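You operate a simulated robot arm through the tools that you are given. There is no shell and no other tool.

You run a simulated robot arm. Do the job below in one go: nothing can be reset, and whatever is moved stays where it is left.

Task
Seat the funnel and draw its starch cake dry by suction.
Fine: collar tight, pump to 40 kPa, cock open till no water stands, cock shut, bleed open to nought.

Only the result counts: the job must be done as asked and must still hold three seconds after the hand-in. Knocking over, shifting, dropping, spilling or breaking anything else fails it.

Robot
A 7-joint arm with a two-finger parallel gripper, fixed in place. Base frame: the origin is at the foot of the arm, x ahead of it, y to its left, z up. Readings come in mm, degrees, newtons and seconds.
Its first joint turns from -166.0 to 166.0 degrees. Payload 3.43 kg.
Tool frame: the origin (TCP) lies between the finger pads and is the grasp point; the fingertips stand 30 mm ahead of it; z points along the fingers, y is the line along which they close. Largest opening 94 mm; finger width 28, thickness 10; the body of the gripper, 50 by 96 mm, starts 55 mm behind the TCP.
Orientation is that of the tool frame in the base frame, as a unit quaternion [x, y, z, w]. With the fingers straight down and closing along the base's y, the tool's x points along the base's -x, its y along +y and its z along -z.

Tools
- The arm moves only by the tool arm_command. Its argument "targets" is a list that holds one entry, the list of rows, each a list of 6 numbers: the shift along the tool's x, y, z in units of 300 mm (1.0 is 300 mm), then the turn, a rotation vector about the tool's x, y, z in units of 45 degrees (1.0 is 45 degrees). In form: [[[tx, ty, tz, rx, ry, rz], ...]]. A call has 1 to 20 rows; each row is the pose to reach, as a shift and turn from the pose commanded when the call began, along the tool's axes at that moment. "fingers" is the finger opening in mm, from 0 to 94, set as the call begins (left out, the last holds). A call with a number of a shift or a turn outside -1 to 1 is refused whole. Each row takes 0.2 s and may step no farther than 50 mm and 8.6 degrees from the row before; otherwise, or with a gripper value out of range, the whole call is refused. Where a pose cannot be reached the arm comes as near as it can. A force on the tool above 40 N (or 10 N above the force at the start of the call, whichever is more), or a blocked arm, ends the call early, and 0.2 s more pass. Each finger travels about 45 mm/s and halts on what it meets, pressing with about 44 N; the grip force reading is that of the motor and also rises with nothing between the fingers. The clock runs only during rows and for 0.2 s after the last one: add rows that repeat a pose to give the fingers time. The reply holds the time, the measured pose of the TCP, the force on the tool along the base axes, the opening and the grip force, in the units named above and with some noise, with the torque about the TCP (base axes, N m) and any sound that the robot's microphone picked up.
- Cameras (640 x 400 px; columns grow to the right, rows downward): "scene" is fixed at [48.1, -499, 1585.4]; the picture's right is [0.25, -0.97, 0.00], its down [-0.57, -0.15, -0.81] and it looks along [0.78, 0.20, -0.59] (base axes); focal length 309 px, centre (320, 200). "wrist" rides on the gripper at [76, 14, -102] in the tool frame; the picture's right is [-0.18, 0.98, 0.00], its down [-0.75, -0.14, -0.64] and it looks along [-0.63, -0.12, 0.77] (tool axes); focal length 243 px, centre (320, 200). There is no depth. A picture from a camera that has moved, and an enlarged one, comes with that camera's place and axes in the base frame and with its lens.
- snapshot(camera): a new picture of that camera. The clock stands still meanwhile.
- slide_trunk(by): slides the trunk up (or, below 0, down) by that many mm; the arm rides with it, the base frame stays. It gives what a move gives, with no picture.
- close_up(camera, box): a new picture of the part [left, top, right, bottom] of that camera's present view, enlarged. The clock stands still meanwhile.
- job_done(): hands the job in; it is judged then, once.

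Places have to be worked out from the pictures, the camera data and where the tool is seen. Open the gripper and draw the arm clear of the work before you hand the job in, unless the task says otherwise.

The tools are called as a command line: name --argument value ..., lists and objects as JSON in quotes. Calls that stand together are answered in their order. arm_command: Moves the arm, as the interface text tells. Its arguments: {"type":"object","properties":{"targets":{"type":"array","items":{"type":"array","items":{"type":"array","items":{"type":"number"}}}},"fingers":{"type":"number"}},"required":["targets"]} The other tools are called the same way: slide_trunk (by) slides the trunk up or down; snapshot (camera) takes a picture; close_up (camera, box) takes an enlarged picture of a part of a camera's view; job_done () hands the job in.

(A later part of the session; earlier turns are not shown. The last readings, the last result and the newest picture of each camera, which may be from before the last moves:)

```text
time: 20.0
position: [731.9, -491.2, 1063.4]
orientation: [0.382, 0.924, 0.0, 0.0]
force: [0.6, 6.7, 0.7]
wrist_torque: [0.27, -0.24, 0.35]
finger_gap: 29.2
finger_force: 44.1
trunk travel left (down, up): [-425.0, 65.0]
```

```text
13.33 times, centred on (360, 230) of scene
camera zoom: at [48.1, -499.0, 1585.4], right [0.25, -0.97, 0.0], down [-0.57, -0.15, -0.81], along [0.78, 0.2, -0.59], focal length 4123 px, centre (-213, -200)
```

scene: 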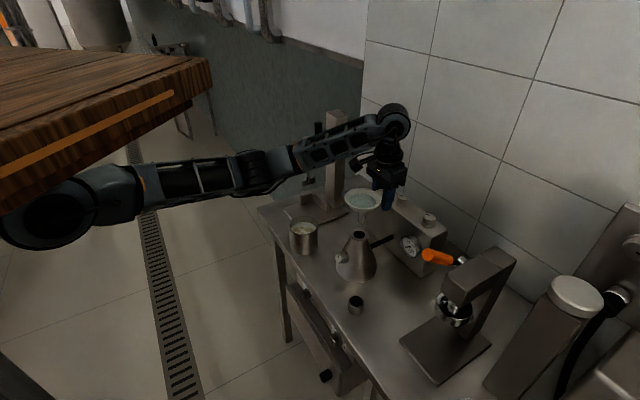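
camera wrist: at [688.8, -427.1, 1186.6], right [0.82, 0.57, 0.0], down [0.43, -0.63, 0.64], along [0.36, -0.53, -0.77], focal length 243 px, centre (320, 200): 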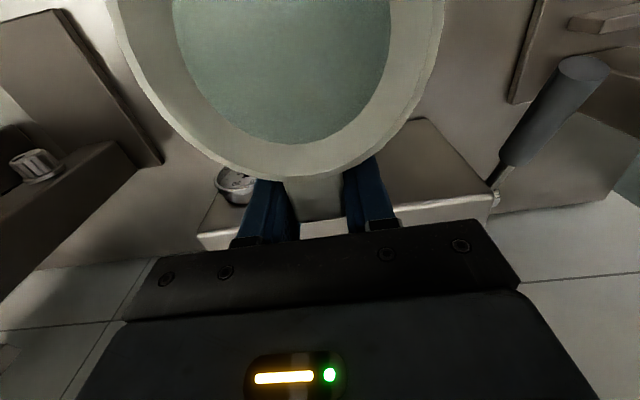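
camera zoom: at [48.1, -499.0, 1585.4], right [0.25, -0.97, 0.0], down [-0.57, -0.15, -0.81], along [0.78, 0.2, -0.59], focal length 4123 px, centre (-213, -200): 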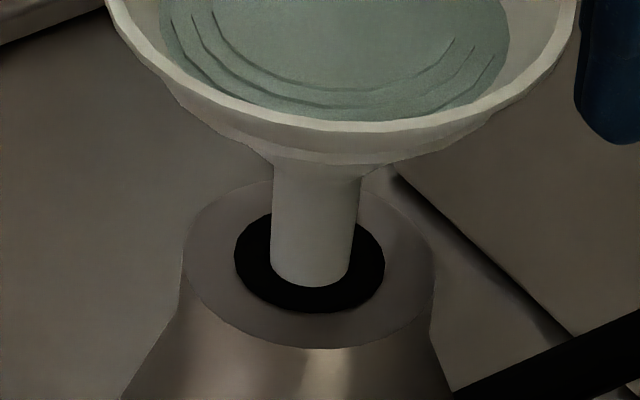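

The tip is now in the bore, with a 6.7 N side push toward +y. I'll ease +y by 1.2 mm and keep going down in small steps.

arm_command --targets '[[[0.0028, 0.0028, 0.0, 0, 0, 0], [0.0028, 0.0028, 0.007, 0, 0, 0], [0.0028, 0.0028, 0.014, 0, 0, 0], [0.0028, 0.0028, 0.014, 0, 0, 0]]]'

close_up --camera "scene" --box '[340, 215, 380, 245]'

```text
time: 21.0
position: [732.6, -489.9, 1059.6]
orientation: [0.381, 0.925, 0.0, 0.0]
force: [-1.3, 3.6, -0.8]
wrist_torque: [0.24, -0.33, 0.38]
finger_gap: 29.1
finger_force: 43.7
trunk travel left (down, up): [-425.0, 65.0]
```

```text
13.33 times, centred on (360, 230) of scene
camera zoom: at [48.1, -499.0, 1585.4], right [0.25, -0.97, 0.0], down [-0.57, -0.15, -0.81], along [0.78, 0.2, -0.59], focal length 4123 px, centre (-213, -200)
```

zoom: 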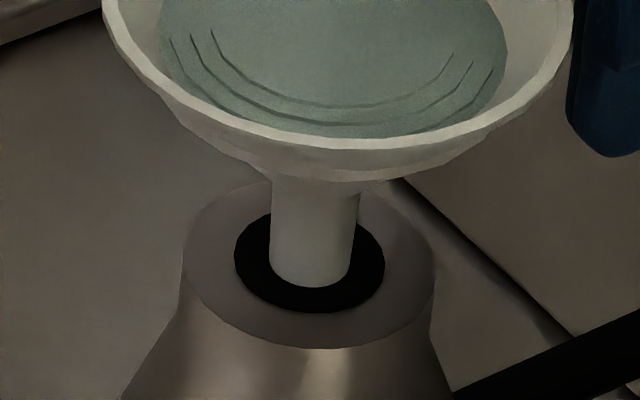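

The stem is going in with low force, and roughly 29 mm of stem still shows above the collar. I'll keep lowering in 2 mm steps and watch Fz.

arm_command --targets '[[[0.002, 0.0005, 0.0, 0, 0, 0], [0.002, 0.0005, 0.007, 0, 0, 0], [0.002, 0.0005, 0.014, 0, 0, 0], [0.002, 0.0005, 0.021, 0, 0, 0], [0.002, 0.0005, 0.028, 0, 0, 0], [0.002, 0.0005, 0.028, 0, 0, 0]]]'

close_up --camera "scene" --box '[340, 215, 380, 245]'

```text
time: 22.4
position: [732.1, -490.2, 1050.8]
orientation: [0.382, 0.924, 0.0, 0.0]
force: [0.1, 5.9, 0.6]
wrist_torque: [0.22, -0.26, 0.39]
finger_gap: 29.2
finger_force: 44.0
trunk travel left (down, up): [-425.0, 65.0]
```

```text
13.33 times, centred on (360, 230) of scene
camera zoom: at [48.1, -499.0, 1585.4], right [0.25, -0.97, 0.0], down [-0.57, -0.15, -0.81], along [0.78, 0.2, -0.59], focal length 4123 px, centre (-213, -200)
```

zoom: 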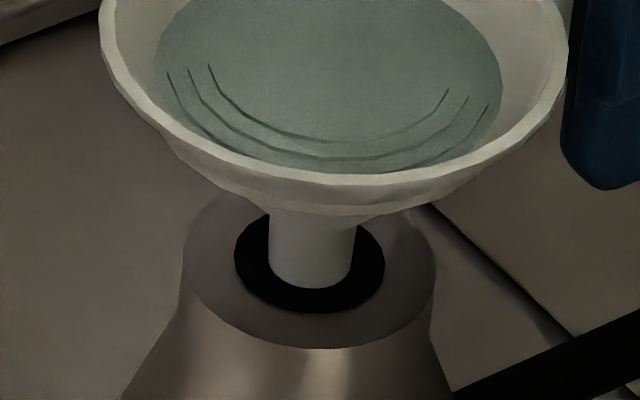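

The stem is deeper, with a steady side force of about 6 N in +y. I'll ease another 1.2 mm in +y and then continue down.

arm_command --targets '[[[0.0028, 0.0028, 0, 0, 0, 0], [0.0028, 0.0028, 0, 0, 0, 0]]]'

arm_command --targets '[[[0, 0, 0.007, 0, 0, 0], [0, 0, 0.014, 0, 0, 0], [0, 0, 0.021, 0, 0, 0], [0, 0, 0.021, 0, 0, 0]]]'

close_up --camera "scene" --box '[340, 215, 380, 245]'

```text
time: 23.0
position: [732.6, -489.3, 1050.4]
orientation: [0.382, 0.924, 0.0, 0.001]
force: [-1.0, 2.5, 1.6]
wrist_torque: [0.19, -0.29, 0.41]
finger_gap: 29.3
finger_force: 44.8
trunk travel left (down, up): [-425.0, 65.0]
```

```text
time: 24.0
position: [731.1, -489.1, 1044.1]
orientation: [0.382, 0.924, 0.0, 0.001]
force: [4.0, 6.0, 10.6]
wrist_torque: [0.35, -0.21, 0.34]
finger_gap: 29.3
finger_force: 44.3
trunk travel left (down, up): [-425.0, 65.0]
```

```text
13.33 times, centred on (360, 230) of scene
camera zoom: at [48.1, -499.0, 1585.4], right [0.25, -0.97, 0.0], down [-0.57, -0.15, -0.81], along [0.78, 0.2, -0.59], focal length 4123 px, centre (-213, -200)
```

zoom: 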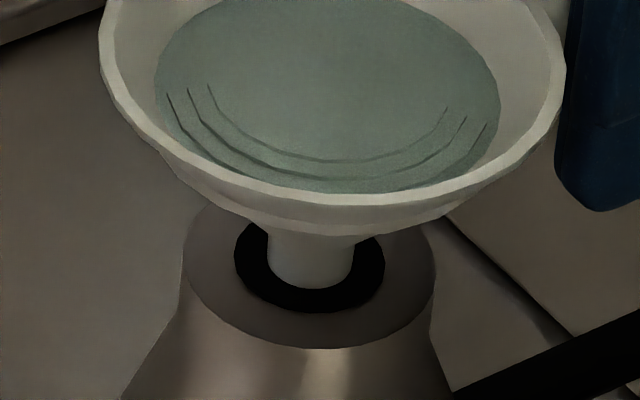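

Fz has risen to 10.6 N, so the taper is meeting the collar. I'll press on in 1 mm steps and listen for seating.

arm_command --targets '[[[0.0, 0.002, 0.0035, 0, 0, 0], [0.0, 0.002, 0.007, 0, 0, 0], [0.0, 0.002, 0.007, 0, 0, 0]]]'

close_up --camera "scene" --box '[330, 200, 390, 245]'

snapshot --camera "wrist"

```text
time: 24.8
position: [731.4, -488.2, 1042.9]
orientation: [0.382, 0.924, 0.0, 0.001]
force: [0.3, 1.3, 16.5]
wrist_torque: [0.16, -0.07, 0.74]
finger_gap: 29.4
finger_force: 43.7
trunk travel left (down, up): [-425.0, 65.0]
```

```text
8.89 times, centred on (360, 222) of scene
camera zoom: at [48.1, -499.0, 1585.4], right [0.25, -0.97, 0.0], down [-0.57, -0.15, -0.81], along [0.78, 0.2, -0.59], focal length 2749 px, centre (-36, 0)
```

zoom: 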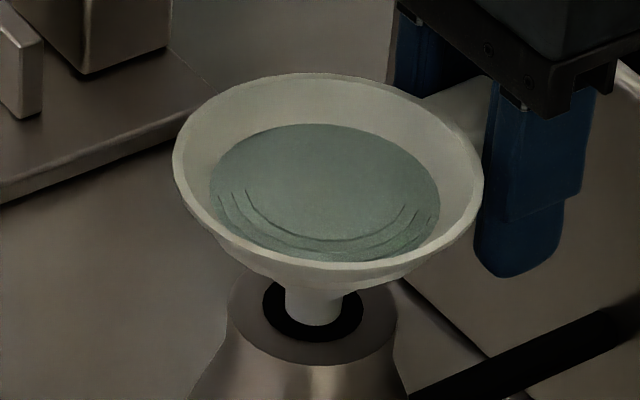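

```text
taken
camera wrist: at [688.3, -424.3, 1145.5], right [0.82, 0.57, 0.0], down [0.43, -0.63, 0.64], along [0.36, -0.53, -0.77], focal length 243 px, centre (320, 200)
```

wrist: 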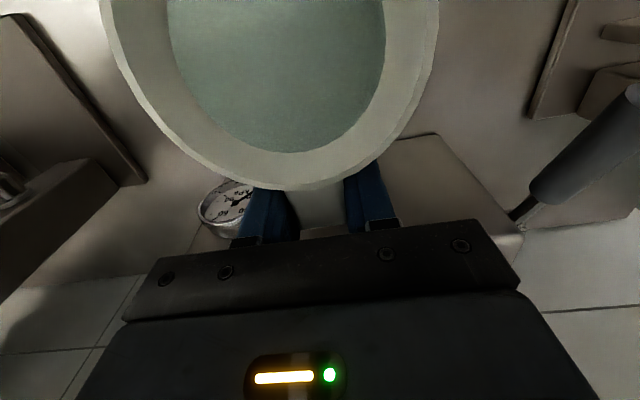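

Fz is 16.5 N and the funnel is still near upright. I'll press a little more, a millimetre at a time.

arm_command --targets '[[[0.0, 0.0, 0.004, 0, 0, 0], [0.0, 0.0, 0.008, 0, 0, 0], [0.0, 0.0, 0.008, 0, 0, 0]]]'

close_up --camera "scene" --box '[330, 200, 390, 245]'

snapshot --camera "wrist"

```text
time: 25.6
position: [731.9, -488.7, 1041.1]
orientation: [0.382, 0.924, 0.0, 0.001]
force: [0.2, -0.9, 20.1]
wrist_torque: [0.25, -0.12, 0.81]
finger_gap: 29.3
finger_force: 43.9
trunk travel left (down, up): [-425.0, 65.0]
```

```text
8.89 times, centred on (360, 222) of scene
camera zoom: at [48.1, -499.0, 1585.4], right [0.25, -0.97, 0.0], down [-0.57, -0.15, -0.81], along [0.78, 0.2, -0.59], focal length 2749 px, centre (-36, 0)
```

zoom: 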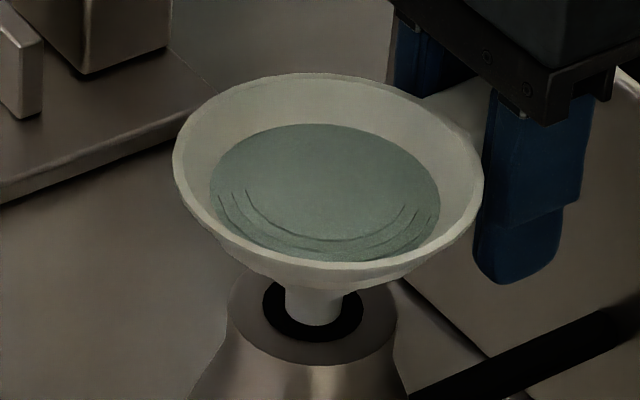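

```text
taken
camera wrist: at [688.3, -424.2, 1142.8], right [0.82, 0.57, 0.0], down [0.43, -0.63, 0.64], along [0.36, -0.53, -0.77], focal length 243 px, centre (320, 200)
```

wrist: 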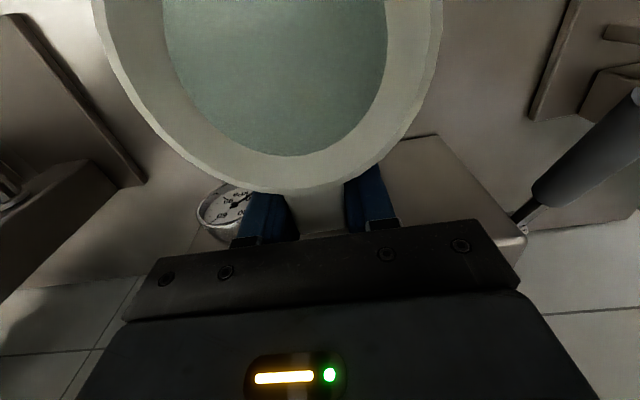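

The fingers slipped on the tab at about 20 N while the funnel stayed put, so I can't press harder this way. I'll release the tab, rise clear, and later press squarely on both sides of the rim.

arm_command --targets '[[[0, 0, -0.004, 0, 0, 0], [0, 0, -0.004, 0, 0, 0], [0, 0, -0.004, 0, 0, 0], [0, 0, -0.004, 0, 0, 0], [0, 0, -0.004, 0, 0, 0]]]' --fingers 58

snapshot --camera "wrist"

close_up --camera "scene" --box '[330, 200, 390, 245]'

```text
time: 26.8
position: [731.6, -488.9, 1040.7]
orientation: [0.382, 0.924, 0.0, 0.0]
force: [-1.1, 0.3, -0.8]
wrist_torque: [0.01, 0.0, 0.0]
finger_gap: 58.0
finger_force: 0.1
trunk travel left (down, up): [-425.0, 65.0]
```

```text
taken
camera wrist: at [688.5, -424.4, 1143.1], right [0.82, 0.57, 0.0], down [0.43, -0.63, 0.64], along [0.36, -0.53, -0.77], focal length 243 px, centre (320, 200)
```

wrist: 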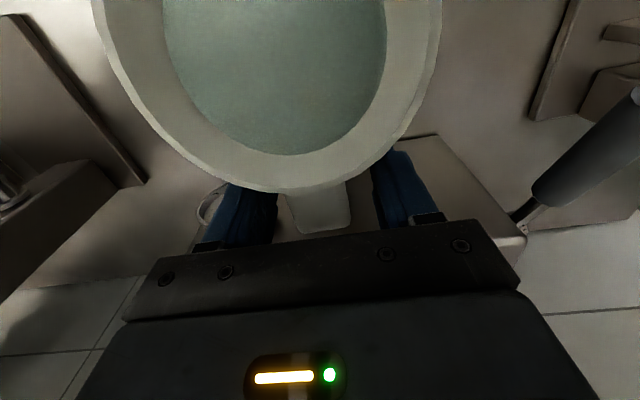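

```text
8.89 times, centred on (360, 222) of scene
camera zoom: at [48.1, -499.0, 1585.4], right [0.25, -0.97, 0.0], down [-0.57, -0.15, -0.81], along [0.78, 0.2, -0.59], focal length 2749 px, centre (-36, 0)
```

zoom: 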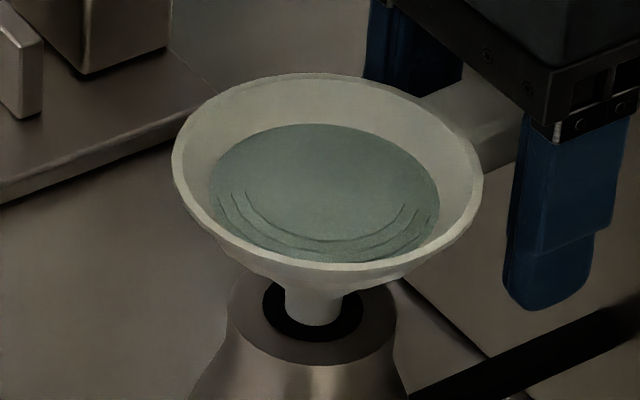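

The funnel stands on its own in the collar. I'll rise straight up and look down at it to fix its centre.

arm_command --targets '[[[0, 0, -0.04, 0, 0, 0], [0, 0, -0.12, 0, 0, 0], [0, 0, -0.24, 0, 0, 0], [0, 0, -0.36, 0, 0, 0], [0, 0, -0.48, 0, 0, 0], [0, 0, -0.5, 0, 0, 0]]]' --fingers 58

snapshot --camera "wrist"

close_up --camera "scene" --box '[320, 190, 420, 265]'

```text
time: 28.2
position: [733.2, -488.7, 1191.8]
orientation: [0.382, 0.924, -0.001, 0.0]
force: [-0.2, 0.1, 0.4]
wrist_torque: [0.01, 0.0, 0.0]
finger_gap: 57.8
finger_force: 0.1
trunk travel left (down, up): [-425.0, 65.0]
```

```text
taken
camera wrist: at [689.0, -425.0, 1294.8], right [0.82, 0.57, 0.0], down [0.43, -0.63, 0.64], along [0.36, -0.53, -0.77], focal length 243 px, centre (320, 200)
```

wrist: 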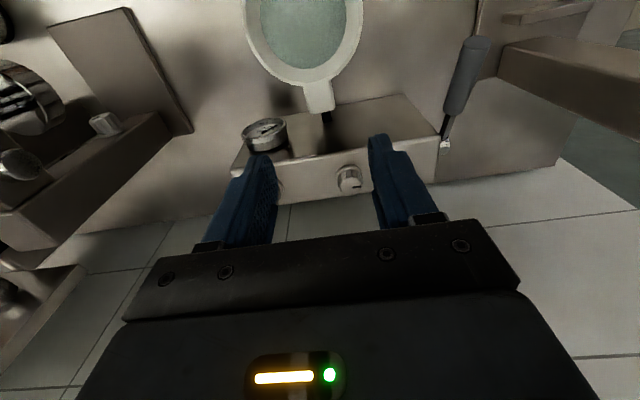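

```text
5.33 times, centred on (370, 228) of scene
camera zoom: at [48.1, -499.0, 1585.4], right [0.25, -0.97, 0.0], down [-0.57, -0.15, -0.81], along [0.78, 0.2, -0.59], focal length 1649 px, centre (53, 53)
```

zoom: 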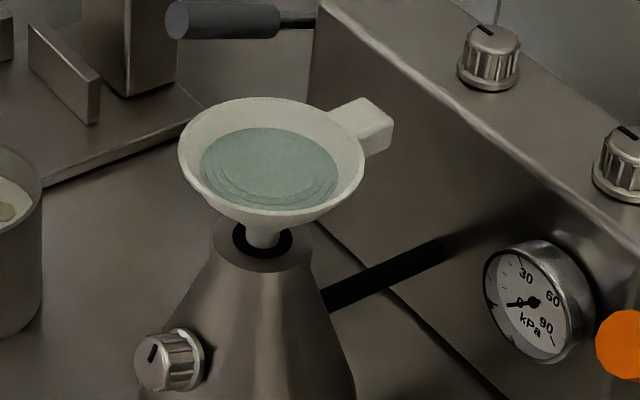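

The funnel sits upright in the flask collar with its rim centre near (687,-446,1058). I'll set the fingers to 84 mm so both tips land on opposite sides of the rim, then move above the centre.

arm_command --targets '[[[0.05, -0.002, 0, 0, 0, 0], [0.1, -0.004, 0, 0, 0, 0], [0.15, -0.006, 0, 0, 0, 0], [0.208, -0.008, 0, 0, 0, 0], [0.208, -0.008, 0.1, 0, 0, 0], [0.208, -0.008, 0.2, 0, 0, 0], [0.208, -0.008, 0.2, 0, 0, 0]]]' --fingers 84

snapshot --camera "wrist"

close_up --camera "scene" --box '[320, 170, 420, 245]'

```text
time: 29.8
position: [686.0, -445.3, 1131.4]
orientation: [0.382, 0.924, 0.0, 0.0]
force: [-0.5, -0.2, 0.6]
wrist_torque: [0.0, 0.0, 0.02]
finger_gap: 83.9
finger_force: 0.0
trunk travel left (down, up): [-425.0, 65.0]
```

```text
taken
camera wrist: at [642.5, -381.1, 1233.6], right [0.82, 0.57, 0.0], down [0.43, -0.63, 0.64], along [0.36, -0.53, -0.77], focal length 243 px, centre (320, 200)
```

wrist: 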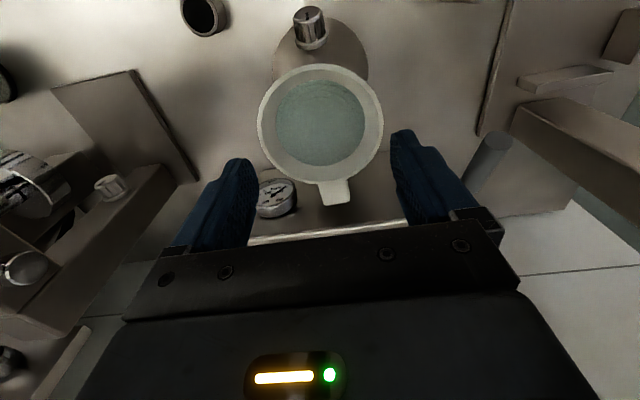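

```text
5.33 times, centred on (370, 208) of scene
camera zoom: at [48.1, -499.0, 1585.4], right [0.25, -0.97, 0.0], down [-0.57, -0.15, -0.81], along [0.78, 0.2, -0.59], focal length 1649 px, centre (53, 160)
```

zoom: 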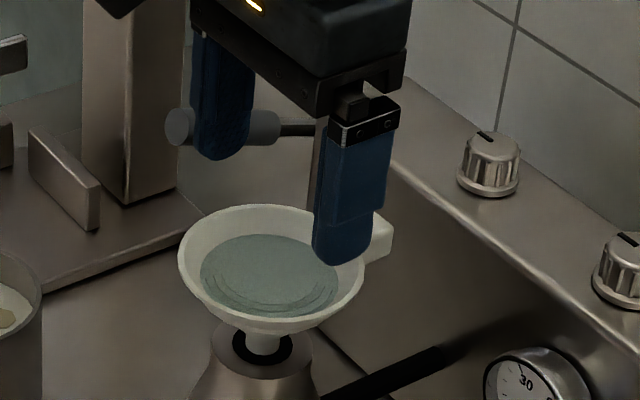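

The rim is centred between the fingers laterally. I'll lower until the tips touch the rim and read the force.

arm_command --targets '[[[0, 0, 0.06, 0, 0, 0], [0, 0, 0.11, 0, 0, 0], [0, 0, 0.12, 0, 0, 0], [0, 0, 0.127, 0, 0, 0], [0, 0, 0.134, 0, 0, 0], [0, 0, 0.134, 0, 0, 0]]]'

snapshot --camera "wrist"

close_up --camera "scene" --box '[320, 170, 420, 245]'

```text
time: 31.1
position: [687.0, -447.0, 1095.7]
orientation: [0.382, 0.924, -0.002, 0.003]
force: [-1.2, 1.4, 22.2]
wrist_torque: [0.34, 0.21, -0.52]
finger_gap: 83.8
finger_force: 0.0
trunk travel left (down, up): [-425.0, 65.0]
stopped in row 6: the force on the tool passed its limit at 42 N (the readings are from after the stop); the commanded pose is now the measured one
```

```text
taken
camera wrist: at [643.0, -381.3, 1197.9], right [0.82, 0.57, 0.0], down [0.43, -0.63, 0.65], along [0.37, -0.53, -0.76], focal length 243 px, centre (320, 200)
```

wrist: 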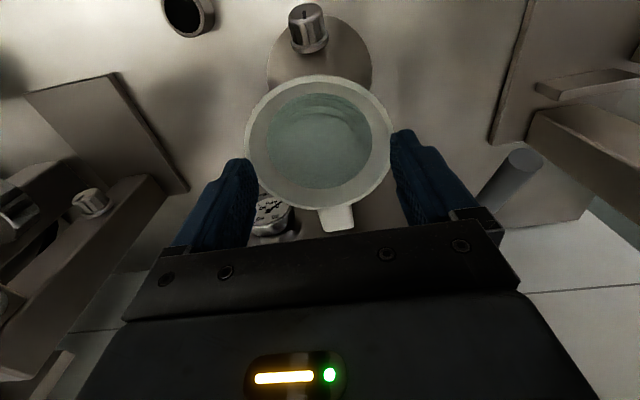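

```text
5.33 times, centred on (370, 208) of scene
camera zoom: at [48.1, -499.0, 1585.4], right [0.25, -0.97, 0.0], down [-0.57, -0.15, -0.81], along [0.78, 0.2, -0.59], focal length 1649 px, centre (53, 160)
```

zoom: 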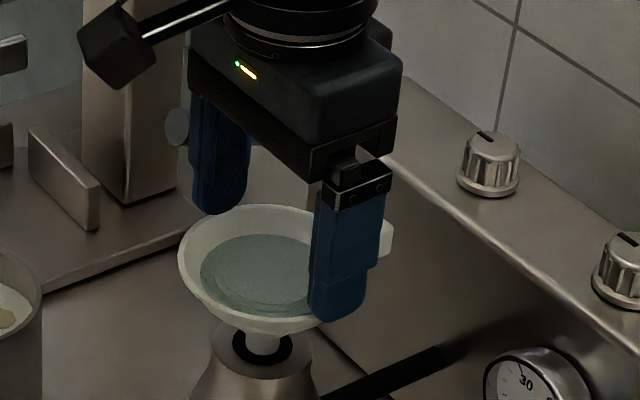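

The tips met the rim at a TCP height of 1095.7 and peaked at 42 N, and the funnel barely moved, so it looks seated. I'll press a touch more for firmness and see whether it goes deeper.

arm_command --targets '[[[0, 0, 0.002, 0, 0, 0], [0, 0, 0.004, 0, 0, 0], [0, 0, 0.006, 0, 0, 0], [0, 0, 0.006, 0, 0, 0]]]'

close_up --camera "scene" --box '[340, 205, 390, 245]'

```text
time: 31.9
position: [687.7, -447.2, 1096.6]
orientation: [0.382, 0.924, -0.004, 0.006]
force: [-2.0, -0.3, 22.9]
wrist_torque: [0.28, 0.35, 1.4]
finger_gap: 84.6
finger_force: 0.4
trunk travel left (down, up): [-425.0, 65.0]
stopped in row 3: the force on the tool passed its limit at 46 N (the readings are from after the stop); the commanded pose is now the measured one
```

```text
10.00 times, centred on (365, 225) of scene
camera zoom: at [48.1, -499.0, 1585.4], right [0.25, -0.97, 0.0], down [-0.57, -0.15, -0.81], along [0.78, 0.2, -0.59], focal length 3092 px, centre (-130, -50)
```

zoom: 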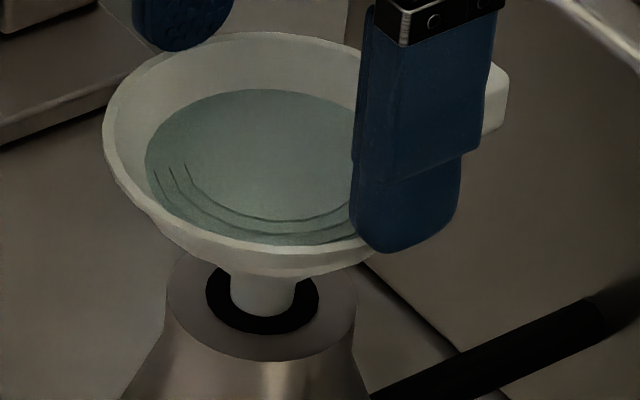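

It's holding at 46 N with no further travel, so the funnel is firm in the collar. I'll lift off the rim and inspect it for tilt.

arm_command --targets '[[[0, 0, -0.03, 0, 0, 0], [0, 0, -0.1, 0, 0, 0], [0, 0, -0.2, 0, 0, 0], [0, 0, -0.3, 0, 0, 0], [0, 0, -0.4, 0, 0, 0]]]'

close_up --camera "scene" --box '[330, 200, 390, 245]'

snapshot --camera "wrist"

snapshot --camera "scene"

```text
time: 33.1
position: [685.8, -445.4, 1215.5]
orientation: [0.382, 0.924, -0.003, 0.003]
force: [0.1, 0.3, -0.1]
wrist_torque: [0.01, -0.01, -0.01]
finger_gap: 84.0
finger_force: 0.1
trunk travel left (down, up): [-425.0, 65.0]
```

```text
8.89 times, centred on (360, 222) of scene
camera zoom: at [48.1, -499.0, 1585.4], right [0.25, -0.97, 0.0], down [-0.57, -0.15, -0.81], along [0.78, 0.2, -0.59], focal length 2749 px, centre (-36, 0)
```

zoom: 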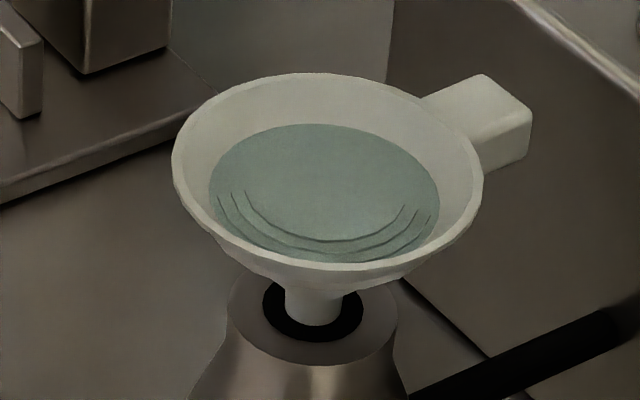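

```text
taken
camera wrist: at [642.0, -381.0, 1316.8], right [0.82, 0.57, 0.0], down [0.43, -0.63, 0.65], along [0.37, -0.53, -0.76], focal length 243 px, centre (320, 200)
```

wrist: 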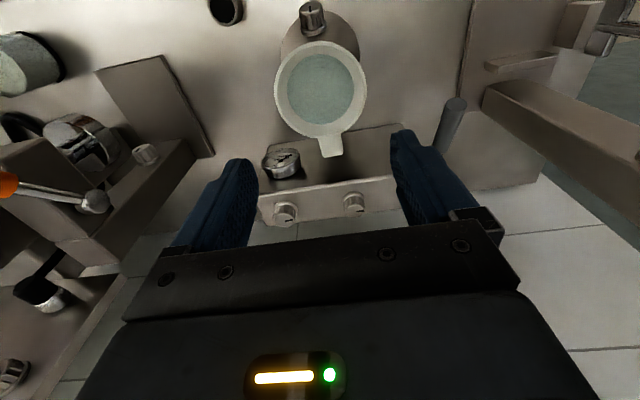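

```text
taken
```

scene: 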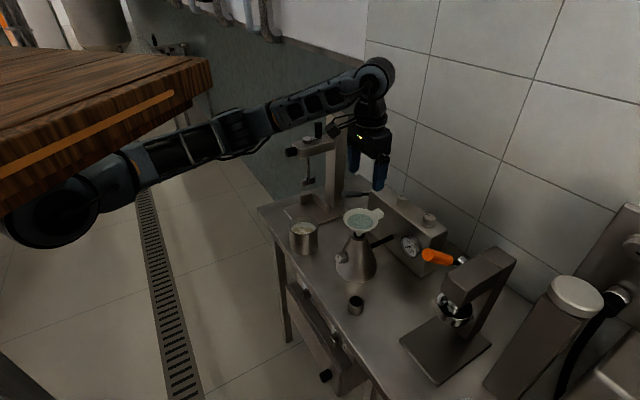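

The funnel is unchanged and upright after 46 N, so it's firmly seated. Next is the pump lever, so I'll move over the grey handle for a good look before touching it.

arm_command --targets '[[[-0.044, 0.096, 0.023, 0, 0, 0], [-0.088, 0.192, 0.046, 0, 0, 0], [-0.132, 0.288, 0.07, 0, 0, 0], [-0.176, 0.384, 0.093, 0, 0, 0], [-0.222, 0.48, 0.116, 0, 0, 0], [-0.222, 0.48, 0.116, 0, 0, 0]]]' --fingers 60

snapshot --camera "wrist"

close_up --camera "scene" --box '[330, 140, 450, 240]'

```text
time: 34.5
position: [835.8, -393.3, 1181.6]
orientation: [0.382, 0.924, -0.002, 0.004]
force: [0.4, -0.6, 0.4]
wrist_torque: [-0.02, 0.0, -0.01]
finger_gap: 60.2
finger_force: 0.1
trunk travel left (down, up): [-425.0, 65.0]
```

```text
taken
camera wrist: at [791.8, -327.2, 1283.1], right [0.82, 0.57, 0.0], down [0.43, -0.63, 0.65], along [0.37, -0.53, -0.76], focal length 243 px, centre (320, 200)
```

wrist: 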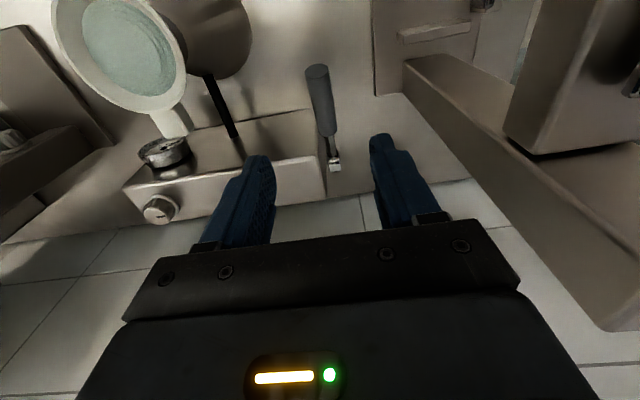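

```text
4.00 times, centred on (390, 190) of scene
camera zoom: at [48.1, -499.0, 1585.4], right [0.25, -0.97, 0.0], down [-0.57, -0.15, -0.81], along [0.78, 0.2, -0.59], focal length 1237 px, centre (40, 240)
```

zoom: 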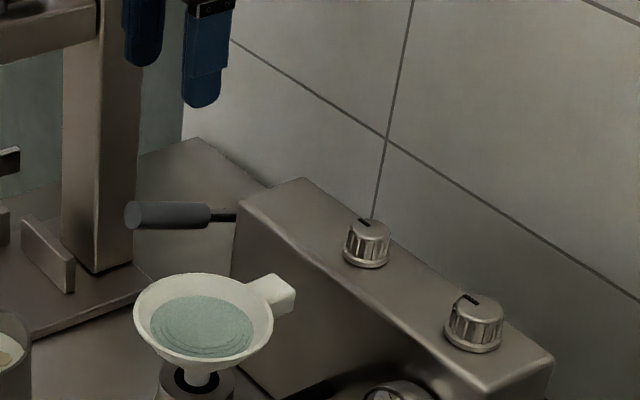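

The grey handle is in clear view between the fingers. I'll enlarge it to measure its tip, root and hub.

close_up --camera "wrist" --box '[260, 50, 400, 190]'

close_up --camera "scene" --box '[350, 170, 410, 220]'

```text
2.86 times, centred on (330, 120) of wrist
camera zoom: at [791.8, -327.2, 1283.1], right [0.82, 0.57, 0.0], down [0.43, -0.63, 0.65], along [0.37, -0.53, -0.76], focal length 693 px, centre (291, 429)
```

zoom: 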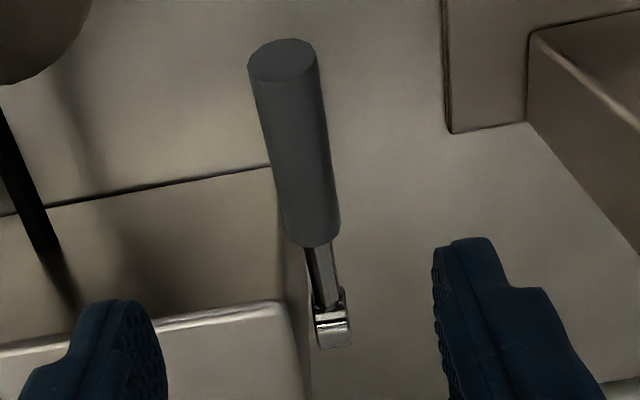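

```text
8.00 times, centred on (380, 195) of scene
camera zoom: at [48.1, -499.0, 1585.4], right [0.25, -0.97, 0.0], down [-0.57, -0.15, -0.81], along [0.78, 0.2, -0.59], focal length 2474 px, centre (-160, 240)
```

zoom: 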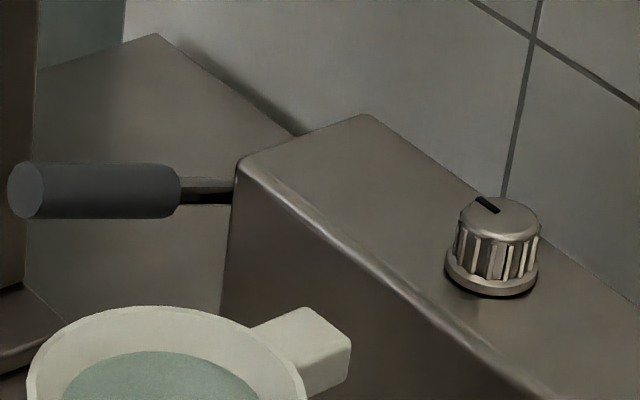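

The handle runs from the tip at (821,-373,1035) down to (873,-426,1010), with its pivot at about (911,-464,991), so it swings in a vertical plane. I'll straddle the handle at its middle and then close on it.

arm_command --targets '[[[-0.0423, 0.0107, 0.1, 0, 0, 0], [-0.0423, 0.0107, 0.22, 0, 0, 0], [-0.0423, 0.0107, 0.34, 0, 0, 0], [-0.0423, 0.0107, 0.45, 0, 0, 0], [-0.0423, 0.0107, 0.53, 0, 0, 0], [-0.0423, 0.0107, 0.53, 0, 0, 0]]]'

snapshot --camera "wrist"

close_up --camera "scene" --box '[330, 140, 450, 240]'

```text
time: 35.9
position: [846.2, -398.4, 1021.9]
orientation: [0.382, 0.924, -0.003, 0.005]
force: [-0.6, 0.1, -0.4]
wrist_torque: [0.02, 0.0, -0.01]
finger_gap: 59.9
finger_force: 0.0
trunk travel left (down, up): [-425.0, 65.0]
```

```text
taken
camera wrist: at [802.7, -333.4, 1123.0], right [0.82, 0.57, 0.0], down [0.43, -0.63, 0.65], along [0.37, -0.54, -0.76], focal length 243 px, centre (320, 200)
```

wrist: 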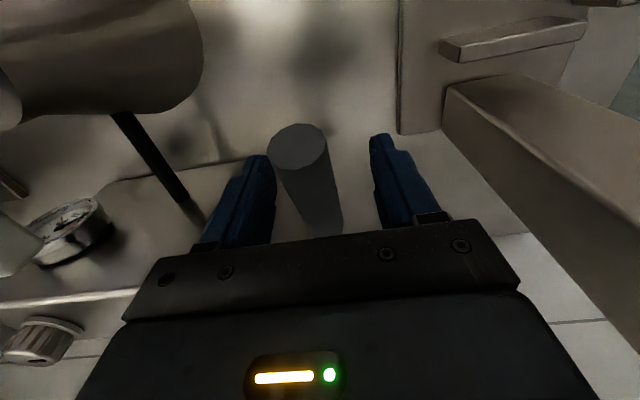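

```text
4.00 times, centred on (390, 190) of scene
camera zoom: at [48.1, -499.0, 1585.4], right [0.25, -0.97, 0.0], down [-0.57, -0.15, -0.81], along [0.78, 0.2, -0.59], focal length 1237 px, centre (40, 240)
```

zoom: 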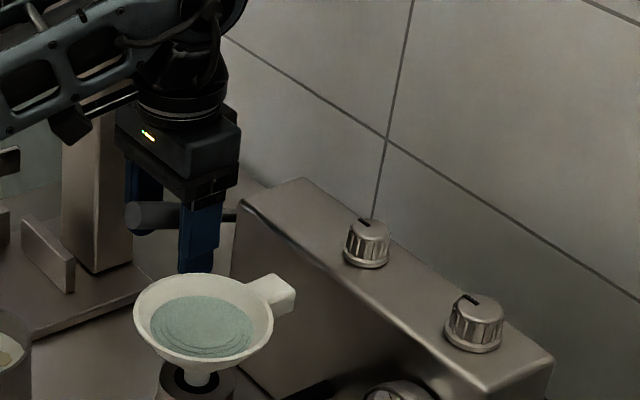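

The fingers straddle the handle. I'll check the whole arm's clearance from the crank stand before closing.

close_up --camera "scene" --box '[240, 80, 420, 220]'

```text
2.86 times, centred on (330, 150) of scene
camera zoom: at [48.1, -499.0, 1585.4], right [0.25, -0.97, 0.0], down [-0.57, -0.15, -0.81], along [0.78, 0.2, -0.59], focal length 884 px, centre (291, 343)
```

zoom: 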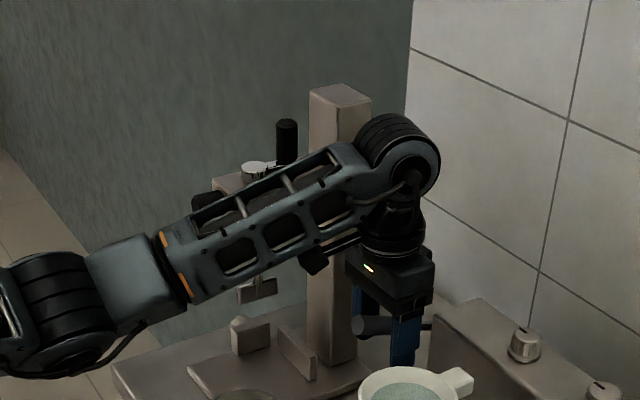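

The forearm passes clear in front of the stand. I'll close on the handle.

arm_command --targets '[[[0, 0, 0, 0, 0, 0], [0, 0, 0, 0, 0, 0], [0, 0, 0, 0, 0, 0], [0, 0, 0, 0, 0, 0], [0, 0, 0, 0, 0, 0]]]' --fingers 5

snapshot --camera "wrist"

```text
time: 37.1
position: [846.3, -399.4, 1020.9]
orientation: [0.383, 0.924, -0.003, 0.004]
force: [-11.9, -10.3, -0.6]
wrist_torque: [0.17, -0.06, 0.06]
finger_gap: 25.8
finger_force: 45.2
trunk travel left (down, up): [-425.0, 65.0]
```

```text
taken
camera wrist: at [801.7, -334.5, 1123.2], right [0.83, 0.56, 0.0], down [0.43, -0.63, 0.65], along [0.37, -0.54, -0.76], focal length 243 px, centre (320, 200)
```

wrist: 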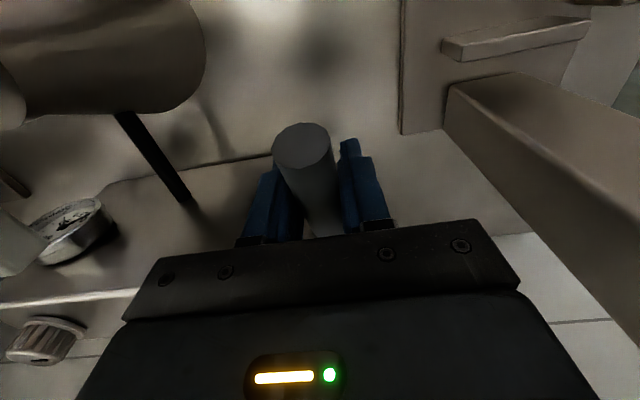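

The handle is gripped at 25.8 mm, with some side force along tool -y that I'll relieve by 1.3 mm. I'll swing the lever down 16° about its pivot, turning the tool with it, and check force, sound and gauge.

arm_command --targets '[[[0, -0.0043, 0, 0, 0, 0], [0.0059, -0.0043, 0.0217, 0, -0.0889, 0], [0.0109, -0.0043, 0.0433, 0, -0.1778, 0], [0.0142, -0.0043, 0.0655, 0, -0.2667, 0], [0.0157, -0.0043, 0.0878, 0, -0.3556, 0], [0.0157, -0.0043, 0.0878, 0, -0.3556, 0]]]'

close_up --camera "scene" --box '[390, 225, 430, 265]'

close_up --camera "scene" --box '[330, 140, 450, 240]'

```text
time: 38.5
position: [843.5, -398.4, 996.4]
orientation: [0.377, 0.914, -0.057, 0.136]
force: [-0.1, -14.1, 14.4]
wrist_torque: [-0.76, -0.86, -0.06]
finger_gap: 25.6
finger_force: 44.8
trunk travel left (down, up): [-425.0, 65.0]
```

```text
10.00 times, centred on (410, 245) of scene
camera zoom: at [48.1, -499.0, 1585.4], right [0.25, -0.97, 0.0], down [-0.57, -0.15, -0.81], along [0.78, 0.2, -0.59], focal length 3092 px, centre (-580, -250)
```

zoom: 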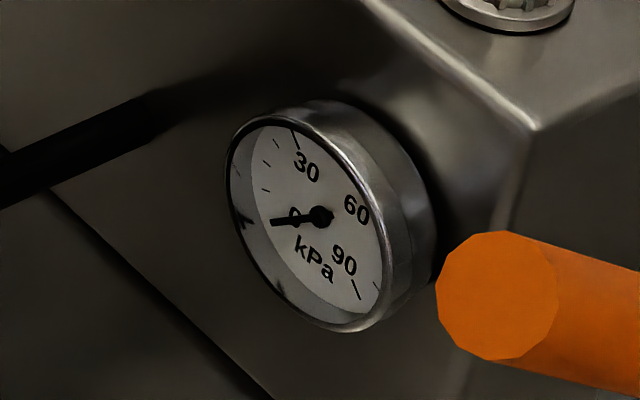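

```text
4.00 times, centred on (390, 190) of scene
camera zoom: at [48.1, -499.0, 1585.4], right [0.25, -0.97, 0.0], down [-0.57, -0.15, -0.81], along [0.78, 0.2, -0.59], focal length 1237 px, centre (40, 240)
```

zoom: 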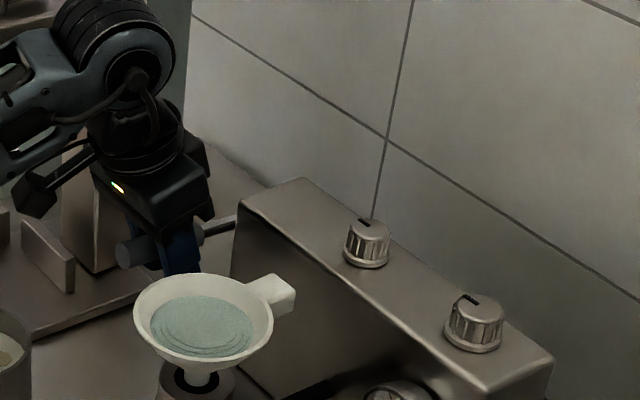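

The lever is moving against about 14 N and the gauge still reads 0. I'll continue the stroke another 24°, correcting a little sideways and inward.

arm_command --targets '[[[0.0009, -0.0067, 0.0217, 0, -0.0889, 0], [0.0059, -0.0067, 0.0433, 0, -0.1778, 0], [0.0092, -0.0067, 0.0655, 0, -0.2667, 0], [0.0107, -0.0067, 0.0878, 0, -0.3556, 0], [0.0107, -0.0067, 0.11, 0, -0.4444, 0], [0.0092, -0.0067, 0.1327, 0, -0.5333, 0], [0.0092, -0.0067, 0.1327, 0, -0.5333, 0]]]'

close_up --camera "scene" --box '[390, 225, 430, 265]'

close_up --camera "scene" --box '[330, 140, 450, 240]'

```text
time: 40.1
position: [848.3, -403.5, 958.9]
orientation: [0.357, 0.866, -0.133, 0.323]
force: [1.5, 9.1, 37.0]
wrist_torque: [0.18, 0.23, -0.18]
finger_gap: 25.8
finger_force: 44.9
trunk travel left (down, up): [-425.0, 65.0]
```

```text
10.00 times, centred on (410, 245) of scene
camera zoom: at [48.1, -499.0, 1585.4], right [0.25, -0.97, 0.0], down [-0.57, -0.15, -0.81], along [0.78, 0.2, -0.59], focal length 3092 px, centre (-580, -250)
```

zoom: 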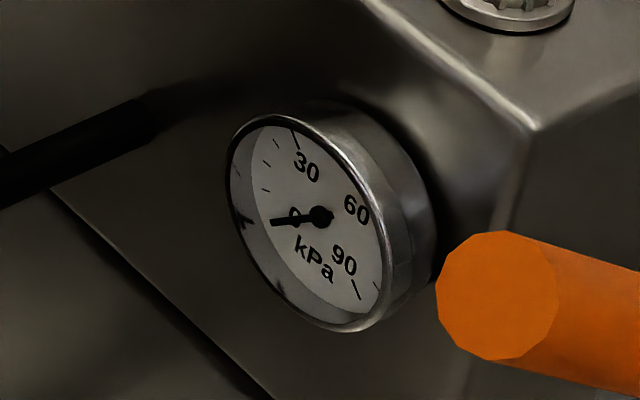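

```text
4.00 times, centred on (390, 190) of scene
camera zoom: at [48.1, -499.0, 1585.4], right [0.25, -0.97, 0.0], down [-0.57, -0.15, -0.81], along [0.78, 0.2, -0.59], focal length 1237 px, centre (40, 240)
```

zoom: 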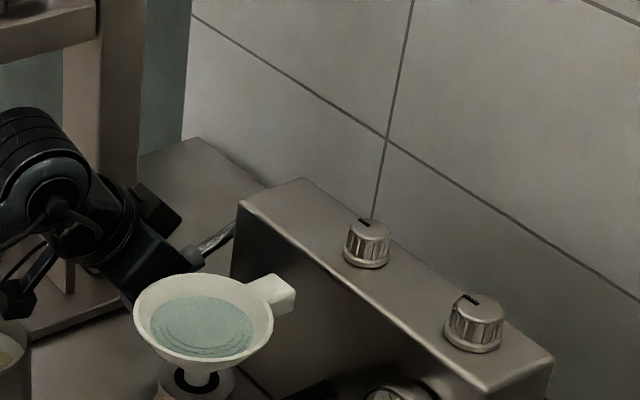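

Fz is 37 N, so this looks like the bottom of the stroke, and the gauge still reads 0. I'll bring the lever back up along the same arc and see whether the return stroke registers.

arm_command --targets '[[[-0.0077, 0, -0.021, 0, 0.0889, 0], [-0.0168, 0, -0.0413, 0, 0.1778, 0], [-0.0275, 0, -0.061, 0, 0.2667, 0], [-0.0393, 0, -0.08, 0, 0.3556, 0], [-0.0527, 0, -0.0977, 0, 0.4444, 0], [-0.067, 0, -0.1153, 0, 0.5333, 0], [-0.0827, 0, -0.1313, 0, 0.6222, 0], [-0.099, 0, -0.1463, 0, 0.7111, 0], [-0.1167, 0, -0.16, 0, 0.8, 0], [-0.1353, 0, -0.1725, 0, 0.8889, 0], [-0.1353, 0, -0.1725, 0, 0.8889, 0]]]'

close_up --camera "scene" --box '[390, 225, 430, 265]'

close_up --camera "scene" --box '[330, 140, 450, 240]'

```text
time: 42.5
position: [847.5, -401.0, 1018.8]
orientation: [0.381, 0.925, -0.003, 0.002]
force: [3.6, 27.8, -31.3]
wrist_torque: [-0.69, -0.22, -0.02]
finger_gap: 26.0
finger_force: 44.6
trunk travel left (down, up): [-425.0, 65.0]
```

```text
10.00 times, centred on (410, 245) of scene
camera zoom: at [48.1, -499.0, 1585.4], right [0.25, -0.97, 0.0], down [-0.57, -0.15, -0.81], along [0.78, 0.2, -0.59], focal length 3092 px, centre (-580, -250)
```

zoom: 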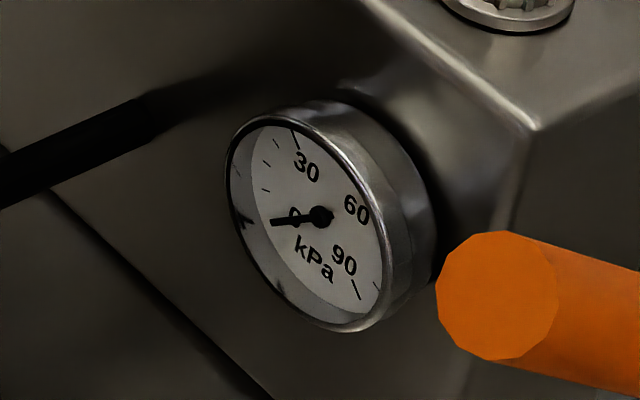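

```text
4.00 times, centred on (390, 190) of scene
camera zoom: at [48.1, -499.0, 1585.4], right [0.25, -0.97, 0.0], down [-0.57, -0.15, -0.81], along [0.78, 0.2, -0.59], focal length 1237 px, centre (40, 240)
```

zoom: 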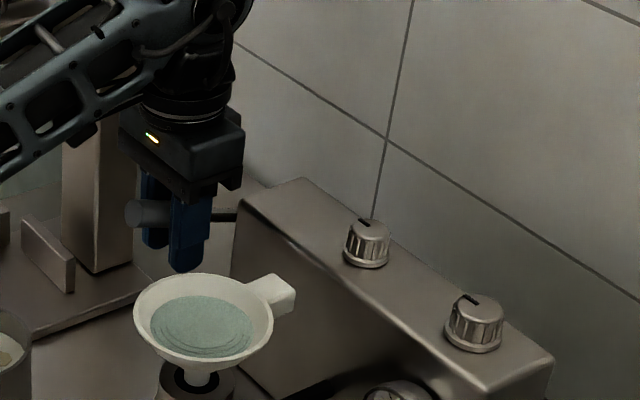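

A full stroke between both stops (±20°) left the gauge at 0, so something is probably venting, most likely an open bleed. I'll do one quick stroke and read the gauge mid-stroke and right after to see any transient.

arm_command --targets '[[[0.0109, 0.004, 0.0433, 0, -0.1778, 0], [0.0157, 0.003, 0.0878, 0, -0.3556, 0], [0.0142, 0.0, 0.1327, 0, -0.5333, 0], [0.0065, -0.002, 0.1767, 0, -0.7111, 0]]]'

close_up --camera "scene" --box '[390, 225, 430, 265]'

```text
time: 43.5
position: [849.7, -402.1, 973.8]
orientation: [0.366, 0.885, -0.11, 0.264]
force: [23.9, -4.5, 16.7]
wrist_torque: [-0.58, -0.37, -0.2]
finger_gap: 26.0
finger_force: 45.1
trunk travel left (down, up): [-425.0, 65.0]
```

```text
10.00 times, centred on (410, 245) of scene
camera zoom: at [48.1, -499.0, 1585.4], right [0.25, -0.97, 0.0], down [-0.57, -0.15, -0.81], along [0.78, 0.2, -0.59], focal length 3092 px, centre (-580, -250)
```

zoom: 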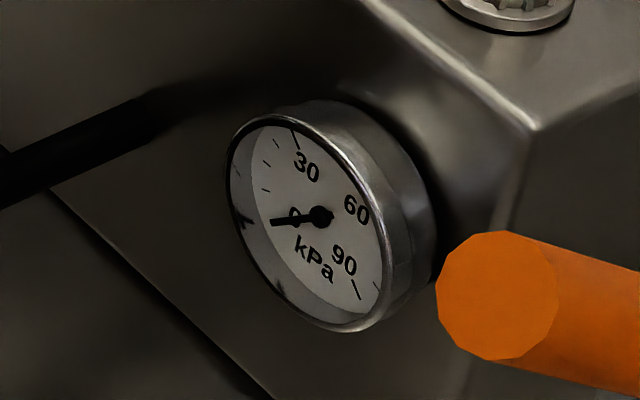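

Still 0 partway down. I'll finish the stroke and go slightly further to find out whether the bottom is a hard stop.

arm_command --targets '[[[0.003, -0.003, 0.0217, 0, -0.0889, 0], [0.006, -0.004, 0.0433, 0, -0.1778, 0], [0.008, -0.004, 0.055, 0, -0.2222, 0], [0.009, -0.004, 0.066, 0, -0.2667, 0]]]'

close_up --camera "scene" --box '[390, 225, 430, 265]'

snapshot --camera "wrist"

snapshot --camera "scene"

```text
time: 44.2
position: [850.8, -405.2, 960.3]
orientation: [0.355, 0.864, -0.134, 0.33]
force: [-11.4, 13.8, 11.9]
wrist_torque: [0.58, 0.43, -0.19]
finger_gap: 25.8
finger_force: 44.4
trunk travel left (down, up): [-425.0, 65.0]
stopped in row 3: the force on the tool passed its limit at 42 N (the readings are from after the stop); the commanded pose is now the measured one
```

```text
10.00 times, centred on (410, 245) of scene
camera zoom: at [48.1, -499.0, 1585.4], right [0.25, -0.97, 0.0], down [-0.57, -0.15, -0.81], along [0.78, 0.2, -0.59], focal length 3092 px, centre (-580, -250)
```

zoom: 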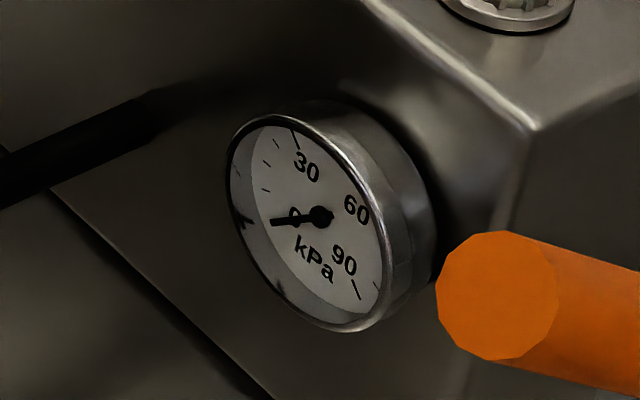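

```text
taken
camera wrist: at [772.0, -306.1, 986.6], right [0.79, 0.6, 0.12], down [-0.01, -0.2, 0.98], along [0.61, -0.77, -0.15], focal length 243 px, centre (320, 200)
```

wrist: 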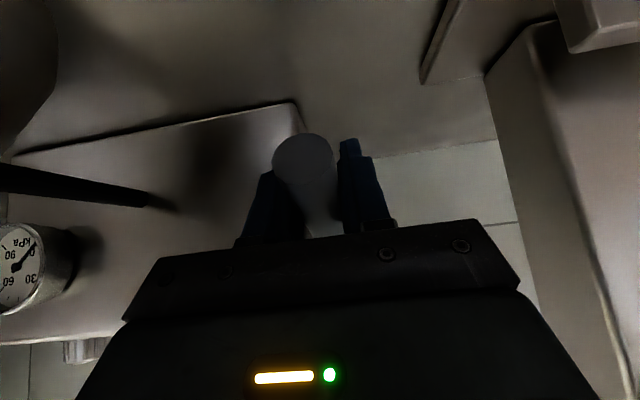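

```text
taken
```

scene: 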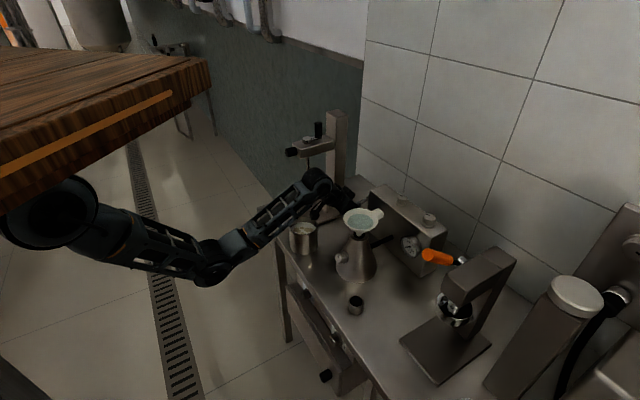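

The bottom is a hard stop and the gauge stays at 0, so the bleed is presumably open. The tilted posture also drops the elbow low, so I'll bring the lever back to its upper rest now and keep the tool upright from then on.

arm_command --targets '[[[-0.0077, 0, -0.021, 0, 0.0889, 0], [-0.0168, 0, -0.0413, 0, 0.1778, 0], [-0.0275, 0.001, -0.061, 0, 0.2667, 0], [-0.0393, 0.001, -0.08, 0, 0.3556, 0], [-0.0527, 0.002, -0.0977, 0, 0.4444, 0], [-0.067, 0.003, -0.1153, 0, 0.5333, 0], [-0.0827, 0.004, -0.1313, 0, 0.6222, 0], [-0.099, 0.004, -0.1463, 0, 0.7111, 0], [-0.1167, 0.005, -0.16, 0, 0.8, 0], [-0.1353, 0.005, -0.1715, 0, 0.8889, 0], [-0.1353, 0.005, -0.1715, 0, 0.9111, 0]]]'

close_up --camera "scene" --box '[240, 130, 420, 270]'

```text
time: 46.6
position: [848.8, -402.4, 1022.4]
orientation: [0.381, 0.924, -0.001, 0.004]
force: [-10.1, 0.6, -31.3]
wrist_torque: [-0.53, -0.57, -0.15]
finger_gap: 26.1
finger_force: 45.0
trunk travel left (down, up): [-425.0, 65.0]
```

```text
2.86 times, centred on (330, 200) of scene
camera zoom: at [48.1, -499.0, 1585.4], right [0.25, -0.97, 0.0], down [-0.57, -0.15, -0.81], along [0.78, 0.2, -0.59], focal length 884 px, centre (291, 200)
```

zoom: 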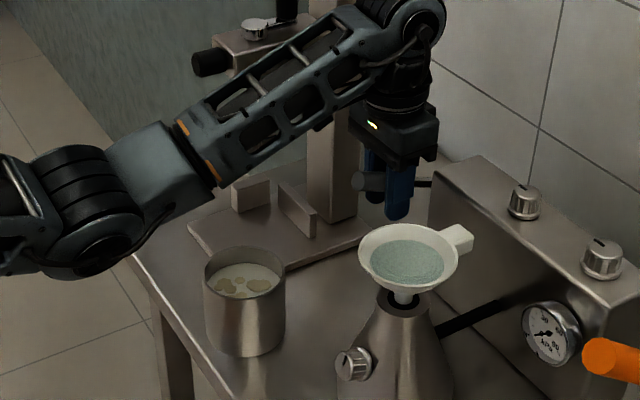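

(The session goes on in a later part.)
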